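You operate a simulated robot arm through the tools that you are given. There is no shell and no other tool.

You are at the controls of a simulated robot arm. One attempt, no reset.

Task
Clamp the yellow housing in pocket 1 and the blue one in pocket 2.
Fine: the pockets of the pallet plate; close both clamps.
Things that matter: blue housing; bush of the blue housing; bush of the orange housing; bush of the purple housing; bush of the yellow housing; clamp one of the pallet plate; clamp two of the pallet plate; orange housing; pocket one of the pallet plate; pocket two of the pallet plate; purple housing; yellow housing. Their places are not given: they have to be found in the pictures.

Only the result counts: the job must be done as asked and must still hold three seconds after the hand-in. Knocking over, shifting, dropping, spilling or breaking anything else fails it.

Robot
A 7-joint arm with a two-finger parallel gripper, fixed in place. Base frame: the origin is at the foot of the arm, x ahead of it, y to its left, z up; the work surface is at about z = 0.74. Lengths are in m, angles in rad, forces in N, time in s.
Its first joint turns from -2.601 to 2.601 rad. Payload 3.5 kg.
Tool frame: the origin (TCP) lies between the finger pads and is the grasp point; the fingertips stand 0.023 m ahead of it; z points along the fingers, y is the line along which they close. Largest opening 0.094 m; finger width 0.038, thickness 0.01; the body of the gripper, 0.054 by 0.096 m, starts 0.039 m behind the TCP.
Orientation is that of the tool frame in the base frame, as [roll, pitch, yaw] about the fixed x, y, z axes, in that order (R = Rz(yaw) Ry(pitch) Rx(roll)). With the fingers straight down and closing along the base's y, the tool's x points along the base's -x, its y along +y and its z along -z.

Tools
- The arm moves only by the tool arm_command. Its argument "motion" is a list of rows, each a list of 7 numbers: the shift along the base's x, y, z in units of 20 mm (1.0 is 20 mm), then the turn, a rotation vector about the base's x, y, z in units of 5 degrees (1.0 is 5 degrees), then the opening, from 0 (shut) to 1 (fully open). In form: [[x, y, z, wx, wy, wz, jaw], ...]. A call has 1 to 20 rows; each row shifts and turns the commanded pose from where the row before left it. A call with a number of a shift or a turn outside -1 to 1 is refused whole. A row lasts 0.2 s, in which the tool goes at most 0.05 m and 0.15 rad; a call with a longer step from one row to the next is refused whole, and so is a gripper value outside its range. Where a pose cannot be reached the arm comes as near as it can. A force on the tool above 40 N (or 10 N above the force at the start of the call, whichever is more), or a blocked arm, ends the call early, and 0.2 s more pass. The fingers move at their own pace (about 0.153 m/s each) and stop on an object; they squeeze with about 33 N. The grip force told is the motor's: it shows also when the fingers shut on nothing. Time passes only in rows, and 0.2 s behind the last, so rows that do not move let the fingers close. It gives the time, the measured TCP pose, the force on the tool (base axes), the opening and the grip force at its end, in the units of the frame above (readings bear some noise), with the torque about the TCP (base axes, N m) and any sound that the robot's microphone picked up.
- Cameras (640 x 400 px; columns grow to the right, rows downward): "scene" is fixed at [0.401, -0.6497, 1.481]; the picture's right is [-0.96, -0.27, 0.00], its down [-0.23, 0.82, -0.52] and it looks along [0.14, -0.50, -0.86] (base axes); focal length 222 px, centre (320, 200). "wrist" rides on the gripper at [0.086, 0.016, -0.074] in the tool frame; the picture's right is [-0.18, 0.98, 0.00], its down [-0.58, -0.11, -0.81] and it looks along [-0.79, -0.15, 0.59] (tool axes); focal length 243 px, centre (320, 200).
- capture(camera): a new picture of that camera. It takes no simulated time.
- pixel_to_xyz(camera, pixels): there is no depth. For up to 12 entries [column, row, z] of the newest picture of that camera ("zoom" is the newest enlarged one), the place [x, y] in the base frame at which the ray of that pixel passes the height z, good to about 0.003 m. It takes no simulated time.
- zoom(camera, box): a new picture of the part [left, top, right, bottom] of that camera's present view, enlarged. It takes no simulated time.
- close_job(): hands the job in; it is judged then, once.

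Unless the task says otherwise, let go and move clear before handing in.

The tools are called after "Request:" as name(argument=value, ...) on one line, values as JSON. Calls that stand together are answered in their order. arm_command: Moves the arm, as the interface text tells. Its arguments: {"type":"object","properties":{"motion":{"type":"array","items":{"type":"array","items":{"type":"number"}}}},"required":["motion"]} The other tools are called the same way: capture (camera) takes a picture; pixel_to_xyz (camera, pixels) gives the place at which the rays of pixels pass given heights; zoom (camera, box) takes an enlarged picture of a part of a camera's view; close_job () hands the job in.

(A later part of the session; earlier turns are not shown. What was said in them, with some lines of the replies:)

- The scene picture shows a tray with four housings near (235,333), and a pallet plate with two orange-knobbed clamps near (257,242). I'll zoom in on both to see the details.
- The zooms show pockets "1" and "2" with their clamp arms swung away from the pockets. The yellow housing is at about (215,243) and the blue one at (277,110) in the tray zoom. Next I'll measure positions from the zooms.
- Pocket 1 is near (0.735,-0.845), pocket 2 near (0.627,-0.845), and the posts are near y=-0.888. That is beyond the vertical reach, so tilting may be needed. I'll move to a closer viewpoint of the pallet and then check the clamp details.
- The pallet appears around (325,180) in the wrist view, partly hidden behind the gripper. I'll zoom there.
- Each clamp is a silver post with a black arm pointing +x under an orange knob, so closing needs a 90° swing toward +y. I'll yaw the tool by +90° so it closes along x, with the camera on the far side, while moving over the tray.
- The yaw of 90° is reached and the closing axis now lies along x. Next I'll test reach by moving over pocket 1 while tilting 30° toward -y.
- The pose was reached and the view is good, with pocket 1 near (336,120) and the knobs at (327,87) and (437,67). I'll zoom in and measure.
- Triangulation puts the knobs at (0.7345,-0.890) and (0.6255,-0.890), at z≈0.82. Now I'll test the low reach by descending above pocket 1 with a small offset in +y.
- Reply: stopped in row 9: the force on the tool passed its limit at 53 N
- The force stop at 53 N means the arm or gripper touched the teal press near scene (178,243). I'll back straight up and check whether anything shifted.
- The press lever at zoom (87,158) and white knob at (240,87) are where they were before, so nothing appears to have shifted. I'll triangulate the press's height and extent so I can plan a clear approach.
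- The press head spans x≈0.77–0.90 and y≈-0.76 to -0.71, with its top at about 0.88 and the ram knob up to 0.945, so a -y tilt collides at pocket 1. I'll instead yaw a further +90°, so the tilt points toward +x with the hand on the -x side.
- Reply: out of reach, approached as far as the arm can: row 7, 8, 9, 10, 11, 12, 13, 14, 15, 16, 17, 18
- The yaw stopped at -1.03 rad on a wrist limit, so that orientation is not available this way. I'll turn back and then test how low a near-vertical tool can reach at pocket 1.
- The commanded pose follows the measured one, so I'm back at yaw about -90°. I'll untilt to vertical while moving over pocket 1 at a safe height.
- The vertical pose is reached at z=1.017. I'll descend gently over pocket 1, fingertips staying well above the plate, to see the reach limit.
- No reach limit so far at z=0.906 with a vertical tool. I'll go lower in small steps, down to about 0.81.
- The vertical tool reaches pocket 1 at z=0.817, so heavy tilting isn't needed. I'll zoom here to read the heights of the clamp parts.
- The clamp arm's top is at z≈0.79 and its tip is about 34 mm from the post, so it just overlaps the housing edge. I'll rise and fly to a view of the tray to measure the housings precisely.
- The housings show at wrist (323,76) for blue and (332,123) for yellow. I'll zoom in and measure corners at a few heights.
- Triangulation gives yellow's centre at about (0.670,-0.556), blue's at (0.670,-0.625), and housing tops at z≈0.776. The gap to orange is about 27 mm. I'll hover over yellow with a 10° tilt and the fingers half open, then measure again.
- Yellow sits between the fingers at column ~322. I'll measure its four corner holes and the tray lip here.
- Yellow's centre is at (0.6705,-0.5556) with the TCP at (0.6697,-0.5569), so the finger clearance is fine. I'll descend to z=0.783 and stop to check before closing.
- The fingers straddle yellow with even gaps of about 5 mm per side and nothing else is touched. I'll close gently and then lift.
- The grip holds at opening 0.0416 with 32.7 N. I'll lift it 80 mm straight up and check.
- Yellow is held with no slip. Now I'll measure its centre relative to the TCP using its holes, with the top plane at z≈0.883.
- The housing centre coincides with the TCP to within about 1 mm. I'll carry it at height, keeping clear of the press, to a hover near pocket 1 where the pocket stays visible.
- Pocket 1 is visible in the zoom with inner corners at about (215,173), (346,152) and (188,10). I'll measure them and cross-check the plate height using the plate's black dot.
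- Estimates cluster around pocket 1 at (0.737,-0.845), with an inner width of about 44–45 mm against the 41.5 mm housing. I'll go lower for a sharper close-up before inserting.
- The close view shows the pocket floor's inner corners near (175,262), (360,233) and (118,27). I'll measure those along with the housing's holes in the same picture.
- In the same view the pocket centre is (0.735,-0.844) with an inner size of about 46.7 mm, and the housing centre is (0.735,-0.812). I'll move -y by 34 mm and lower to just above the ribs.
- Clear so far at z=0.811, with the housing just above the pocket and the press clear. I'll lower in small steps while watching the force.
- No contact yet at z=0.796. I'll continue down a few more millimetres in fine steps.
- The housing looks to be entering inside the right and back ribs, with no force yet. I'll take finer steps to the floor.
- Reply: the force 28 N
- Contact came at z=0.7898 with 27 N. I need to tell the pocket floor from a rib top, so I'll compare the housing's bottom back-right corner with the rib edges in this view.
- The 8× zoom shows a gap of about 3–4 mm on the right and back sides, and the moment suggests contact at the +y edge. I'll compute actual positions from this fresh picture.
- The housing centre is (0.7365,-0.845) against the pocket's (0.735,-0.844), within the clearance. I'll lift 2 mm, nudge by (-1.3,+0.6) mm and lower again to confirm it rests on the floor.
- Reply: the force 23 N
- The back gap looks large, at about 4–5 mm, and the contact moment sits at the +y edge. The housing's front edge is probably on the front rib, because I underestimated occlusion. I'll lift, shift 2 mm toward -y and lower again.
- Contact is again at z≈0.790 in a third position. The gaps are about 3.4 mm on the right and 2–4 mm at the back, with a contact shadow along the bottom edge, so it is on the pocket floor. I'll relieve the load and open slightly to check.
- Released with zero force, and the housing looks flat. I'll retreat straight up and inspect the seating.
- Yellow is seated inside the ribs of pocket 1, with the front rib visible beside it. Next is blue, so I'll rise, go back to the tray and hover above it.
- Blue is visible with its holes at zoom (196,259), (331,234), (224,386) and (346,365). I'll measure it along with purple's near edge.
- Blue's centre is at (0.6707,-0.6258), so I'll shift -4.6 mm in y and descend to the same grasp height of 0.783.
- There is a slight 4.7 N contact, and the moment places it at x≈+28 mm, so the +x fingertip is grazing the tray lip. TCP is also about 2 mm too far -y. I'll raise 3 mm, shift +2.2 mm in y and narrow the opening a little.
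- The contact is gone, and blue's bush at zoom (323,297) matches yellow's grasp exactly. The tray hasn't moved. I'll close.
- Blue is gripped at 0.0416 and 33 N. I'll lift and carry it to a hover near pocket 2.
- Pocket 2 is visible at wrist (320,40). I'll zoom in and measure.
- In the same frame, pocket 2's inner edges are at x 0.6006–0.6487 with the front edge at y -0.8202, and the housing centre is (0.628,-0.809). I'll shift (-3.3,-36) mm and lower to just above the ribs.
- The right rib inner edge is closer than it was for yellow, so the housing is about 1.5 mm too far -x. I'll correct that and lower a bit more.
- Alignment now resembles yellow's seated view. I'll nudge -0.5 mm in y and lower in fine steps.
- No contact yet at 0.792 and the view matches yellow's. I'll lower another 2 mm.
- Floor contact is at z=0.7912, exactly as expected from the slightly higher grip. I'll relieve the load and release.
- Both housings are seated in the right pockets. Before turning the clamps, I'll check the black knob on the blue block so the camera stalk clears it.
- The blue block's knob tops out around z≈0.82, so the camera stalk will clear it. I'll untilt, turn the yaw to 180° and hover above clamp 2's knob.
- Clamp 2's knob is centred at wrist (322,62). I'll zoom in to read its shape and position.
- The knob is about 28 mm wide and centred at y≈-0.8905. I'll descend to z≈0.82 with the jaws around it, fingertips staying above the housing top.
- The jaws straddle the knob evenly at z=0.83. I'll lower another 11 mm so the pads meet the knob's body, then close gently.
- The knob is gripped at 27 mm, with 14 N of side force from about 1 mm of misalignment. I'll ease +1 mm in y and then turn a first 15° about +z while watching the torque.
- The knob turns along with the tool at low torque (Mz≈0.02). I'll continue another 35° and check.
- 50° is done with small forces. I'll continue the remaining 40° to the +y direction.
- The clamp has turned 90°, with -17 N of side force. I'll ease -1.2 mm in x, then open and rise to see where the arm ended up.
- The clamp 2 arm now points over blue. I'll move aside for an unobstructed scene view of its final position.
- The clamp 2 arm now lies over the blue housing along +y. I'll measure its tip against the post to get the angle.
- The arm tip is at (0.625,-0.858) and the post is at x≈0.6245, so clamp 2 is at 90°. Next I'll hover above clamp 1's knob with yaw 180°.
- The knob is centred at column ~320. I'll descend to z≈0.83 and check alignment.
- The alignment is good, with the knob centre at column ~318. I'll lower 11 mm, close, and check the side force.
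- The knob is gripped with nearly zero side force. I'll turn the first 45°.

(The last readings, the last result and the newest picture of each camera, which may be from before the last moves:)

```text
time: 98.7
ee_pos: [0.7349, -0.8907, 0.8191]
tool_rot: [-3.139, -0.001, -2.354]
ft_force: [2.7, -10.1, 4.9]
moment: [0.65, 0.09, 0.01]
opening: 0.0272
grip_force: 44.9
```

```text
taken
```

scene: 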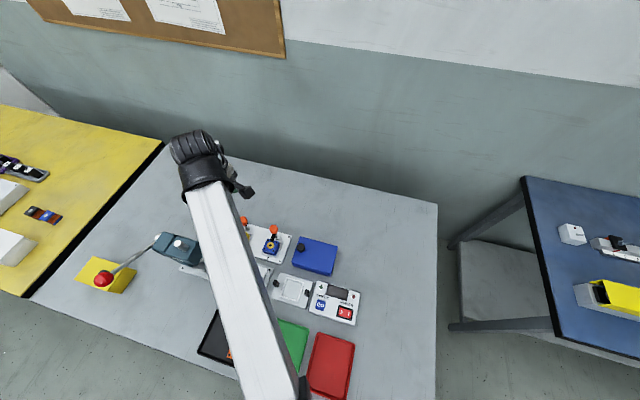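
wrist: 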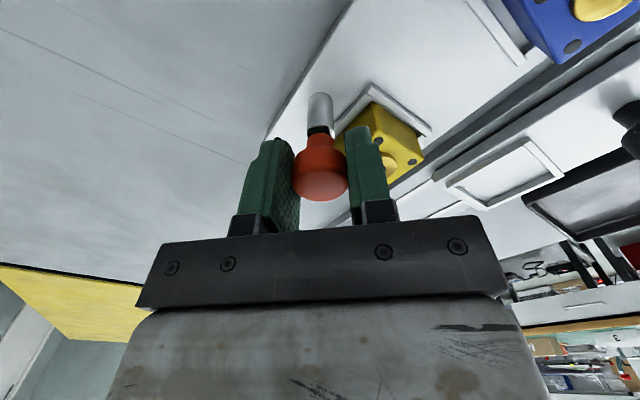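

45° is done with a -10 N y side load, so I'll shift slightly -y and complete the remaining 45°.

Request:
arm_command(motion=[[0, -0.03, 0, 0, 0, 1, 0], [0, 0, 0, 0, 0, 1, 0], [0, 0, 0, 0, 0, 1, 0], [0, 0, 0, 0, 0, 1, 0], [0, 0, 0, 0, 0, 1, 0], [0, 0, 0, 0, 0, 1, 0], [0, 0, 0, 0, 0, 1, 0], [0, 0, 0, 0, 0, 1, 0], [0, 0, 0, 0, 0, 1, 0], [0, 0, 0, 0, 0, 0, 0]])

Request:
capture(camera="wrist")

Request:
zoom(camera="wrist", box=[200, 50, 440, 220])

```text
time: 100.8
ee_pos: [0.7358, -0.8914, 0.8175]
tool_rot: [-3.138, 0.0, -1.569]
ft_force: [13.8, -12.9, 1.2]
moment: [0.06, -0.35, -0.09]
opening: 0.0272
grip_force: 44.9
```

```text
taken
```

wrist: 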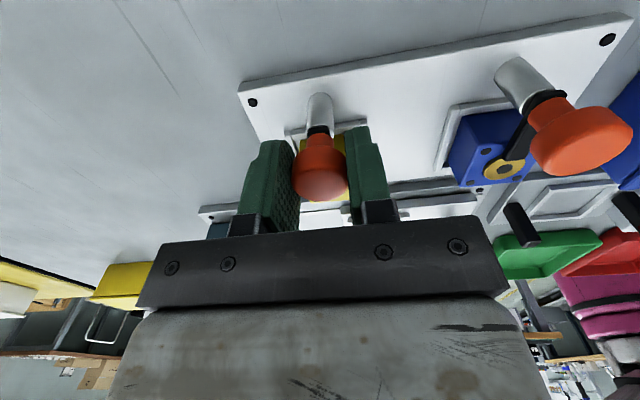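

```text
2.35 times, centred on (320, 135) of wrist
```

zoom: 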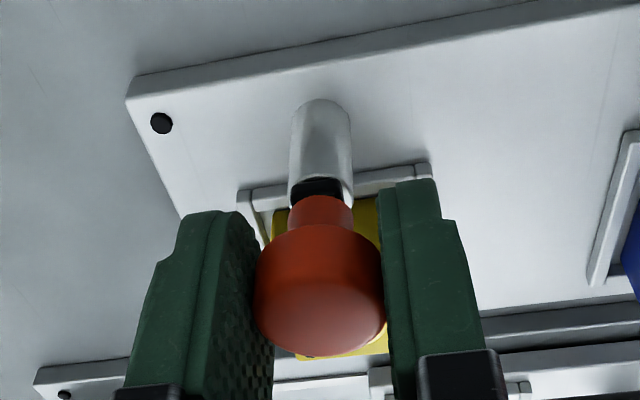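

90° is reached, with side forces of about 14 N. I'll ease toward the knob axis, then test a 5° overtwist and return, to see whether there is an end stop.

Request:
arm_command(motion=[[0.05, -0.045, 0, 0, 0, 0, 0], [0, 0, 0, 0, 0, 0, 0]])

Request:
arm_command(motion=[[0, 0, 0, 0, 0, 1, 0], [0, 0, 0, 0, 0, 0, 0]])

```text
time: 101.5
ee_pos: [0.7352, -0.8908, 0.8181]
tool_rot: [-3.14, 0.001, -1.571]
ft_force: [7.3, -4.4, -1.6]
moment: [-1.27, -0.22, -0.02]
opening: 0.0274
grip_force: 45.1
```

```text
time: 102.0
ee_pos: [0.7359, -0.891, 0.8188]
tool_rot: [-3.139, 0.002, -1.482]
ft_force: [7.0, -1.0, -1.8]
moment: [0.6, 0.01, -0.82]
opening: 0.0278
grip_force: 45.3
```

Mz jumped to -0.82 N·m, so there is an end stop right at 90° and clamp 1 is fully closed against it. I'll release here, rise and move aside to inspect.

Request:
arm_command(motion=[[0.03, 0, 0, 0, 0, 0, 0], [0, 0, 0, 0, 0, 0, 0.33], [0, 0, 0, 0, 0, 0, 0.44], [0, 0, 0, 0, 0, 0, 0.46], [0, 0, 0.4, 0, 0, 0, 0.46], [0, 0, 0.8, 0, 0, 0, 0.46], [0, 0, 0.8, 0, 0, 0, 0.46], [0, 0, 0.8, 0, 0, 0, 0.46], [0, 0, 0.8, 0, 0, 0, 0.46], [0, 0, 0.8, 0, 0, 0, 0.46], [0, 0, 0.8, 0, 0, 0, 0.46], [-0.9, 0.2, 0.8, 0, 0, 0, 0.46], [-0.9, 0.6, 0, 0, 0, 0, 0.46], [-0.9, 0.8, 0, 0, 0, 0, 0.46], [-0.9, 0.8, 0, 0, 0, 0, 0.46], [-0.9, 0.8, 0, 0, 0, 0, 0.46], [-0.9, 0.8, 0, 0, 0, 0, 0.46], [-0.9, 0.8, 0, 0, 0, 0, 0.46], [-0.9, 0.8, 0, 0, 0, 0, 0.46], [-0.9, 0.8, 0, 0, 0, 0, 0.46]])

Request:
arm_command(motion=[[-0.9, 0.8, 0, 0, 0, 0, 0.46], [-0.9, 0.8, 0, 0, 0, 0, 0.46], [-0.9, 0.8, 0, 0, 0, 0, 0.46]])

Request:
capture(camera="scene")

Request:
zoom(camera="scene", box=[225, 210, 305, 260])

Request:
capture(camera="wrist")

```text
time: 106.2
ee_pos: [0.5748, -0.7639, 0.9403]
tool_rot: [-3.141, 0.0, -1.483]
ft_force: [-0.6, 1.3, 0.8]
moment: [-0.01, 0.04, -0.01]
opening: 0.0433
grip_force: 0.1
```

```text
time: 107.0
ee_pos: [0.5199, -0.7159, 0.9395]
tool_rot: [-3.141, -0.001, -1.482]
ft_force: [0.0, 0.2, 0.0]
moment: [-0.01, -0.01, -0.02]
opening: 0.0433
grip_force: 0.1
```

```text
taken
```

scene: 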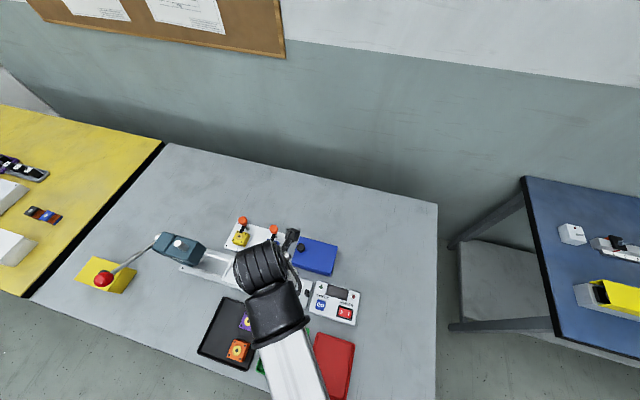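

```text
8.00 times, centred on (265, 235) of scene
```

zoom: 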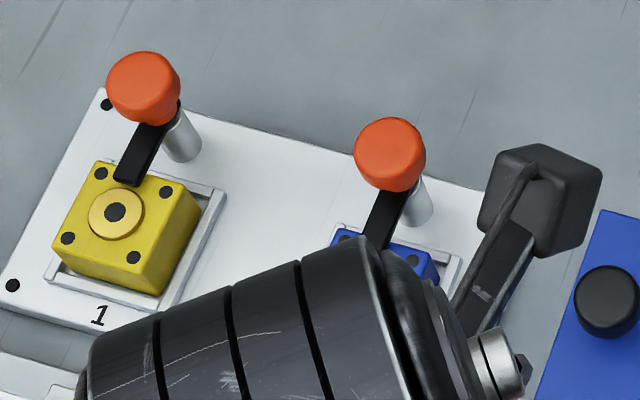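

```text
taken
```

wrist: 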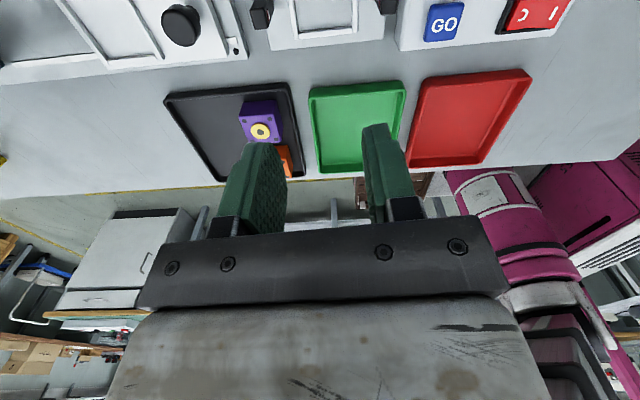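

Clamp 1's arm now lies over yellow, and the plate and housings haven't moved. I'll move further aside to compare both clamp angles.

Request:
arm_command(motion=[[-0.8, 0.9, 0.5, 0, 0, 0, 0.46], [-0.8, 0.9, 0.5, 0, 0, 0, 0.46], [-0.6, 0.9, 0, 0, 0, 0, 0.46], [-0.4, 0.9, 0, 0, 0, 0, 0.46], [0, 0.9, 0, 0, 0, 0, 0.46], [0, 0.9, 0, 0, 0, 0, 0.46]])

Request:
capture(camera="scene")

Request:
zoom(camera="scene", box=[225, 210, 305, 260])

Request:
pixel_to_xyz(camera="zoom", pixels=[[114, 178, 0.79], [137, 186, 0.79], [360, 245, 0.79], [384, 253, 0.79], [134, 126, 0.79], [157, 133, 0.79], [379, 190, 0.79], [402, 197, 0.79], [144, 87, 0.82], [391, 155, 0.82]])

```text
time: 108.5
ee_pos: [0.4675, -0.6086, 0.9575]
tool_rot: [-3.139, 0.0, -1.485]
ft_force: [0.8, 0.0, -0.9]
moment: [0.0, 0.0, 0.01]
opening: 0.0433
grip_force: 0.1
```

```text
taken
```

scene: 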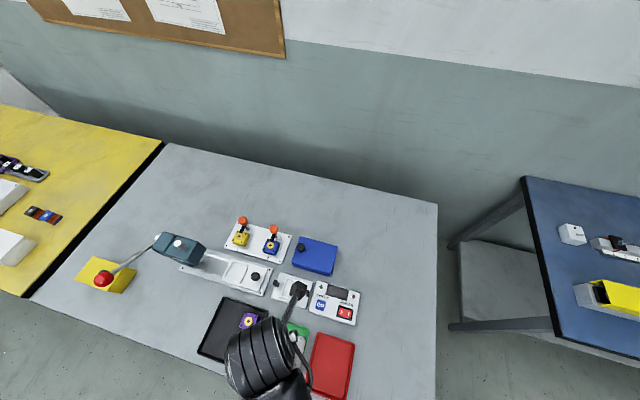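

```text
8.00 times, centred on (265, 235) of scene
```

zoom: 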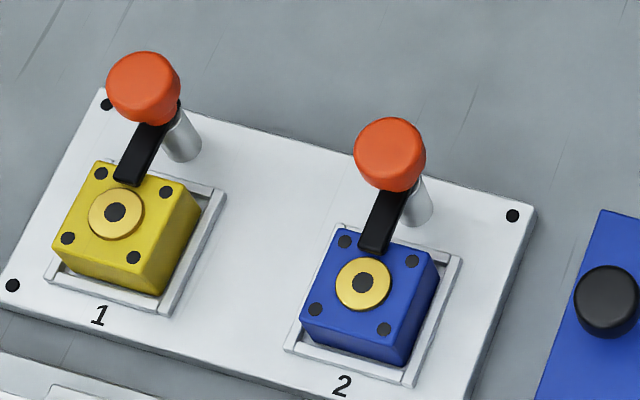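

```text
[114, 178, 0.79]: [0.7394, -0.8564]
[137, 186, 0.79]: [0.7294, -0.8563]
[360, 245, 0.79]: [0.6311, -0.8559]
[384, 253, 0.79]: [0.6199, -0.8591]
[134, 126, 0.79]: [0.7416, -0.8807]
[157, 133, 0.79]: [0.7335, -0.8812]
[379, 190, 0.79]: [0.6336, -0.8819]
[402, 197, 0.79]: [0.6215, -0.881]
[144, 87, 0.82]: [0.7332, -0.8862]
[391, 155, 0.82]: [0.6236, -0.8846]
```

Both clamp arms lie parallel over their housings. I'll do one last check that the tray and the other housings are undisturbed.

Request:
zoom(camera="scene", box=[60, 200, 380, 400])

Request:
zoom(camera="scene", box=[180, 290, 290, 375])

```text
2.00 times, centred on (220, 300) of scene
```

zoom: 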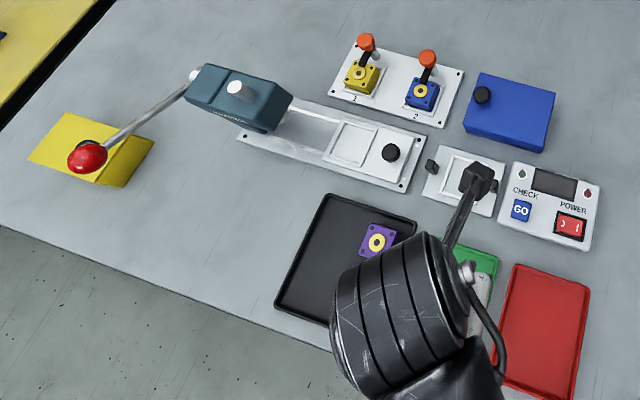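

```text
4.71 times, centred on (235, 332) of scene
```

zoom: 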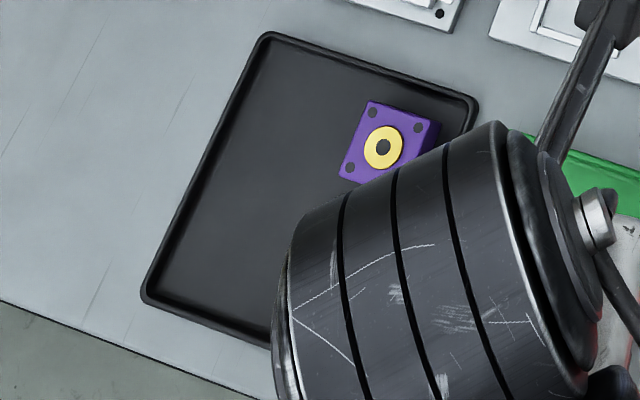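

The tray corner (268,35), purple housing (383,147), press and lever are all where they started. Yellow is clamped in pocket 1, blue is clamped in pocket 2, and the arm is clear, so I'm handing in.

Request:
close_job()

```text
The job is handed in.
```

I handed the job in with the yellow housing clamped in pocket 1 and the blue one clamped in pocket 2. The tool only confirmed the hand-in, so I don't have the judge's verdict.

- **Seating:** Both housings rest on the pocket floors inside the ribs.
- **Clamp 1:** Its arm is over the yellow housing. A 5° overtwist met an end stop at about 90°, so it is fully closed.
- **Clamp 2:** Its arm is over the blue housing after a 90° turn. I did not push it against its stop, but in the last picture it lies parallel to clamp 1.
- **Contacts along the way:** An early move touched something at 53 N, most likely the teal press beside the pallet, and I backed off. A fingertip also grazed the tray lip at about 5 N. The press, tray, purple housing and pallet plate showed no movement in the later pictures.
- **Not checked:** The arm hid the orange housing in the final pictures. It was still in place in the pictures taken a few seconds earlier.
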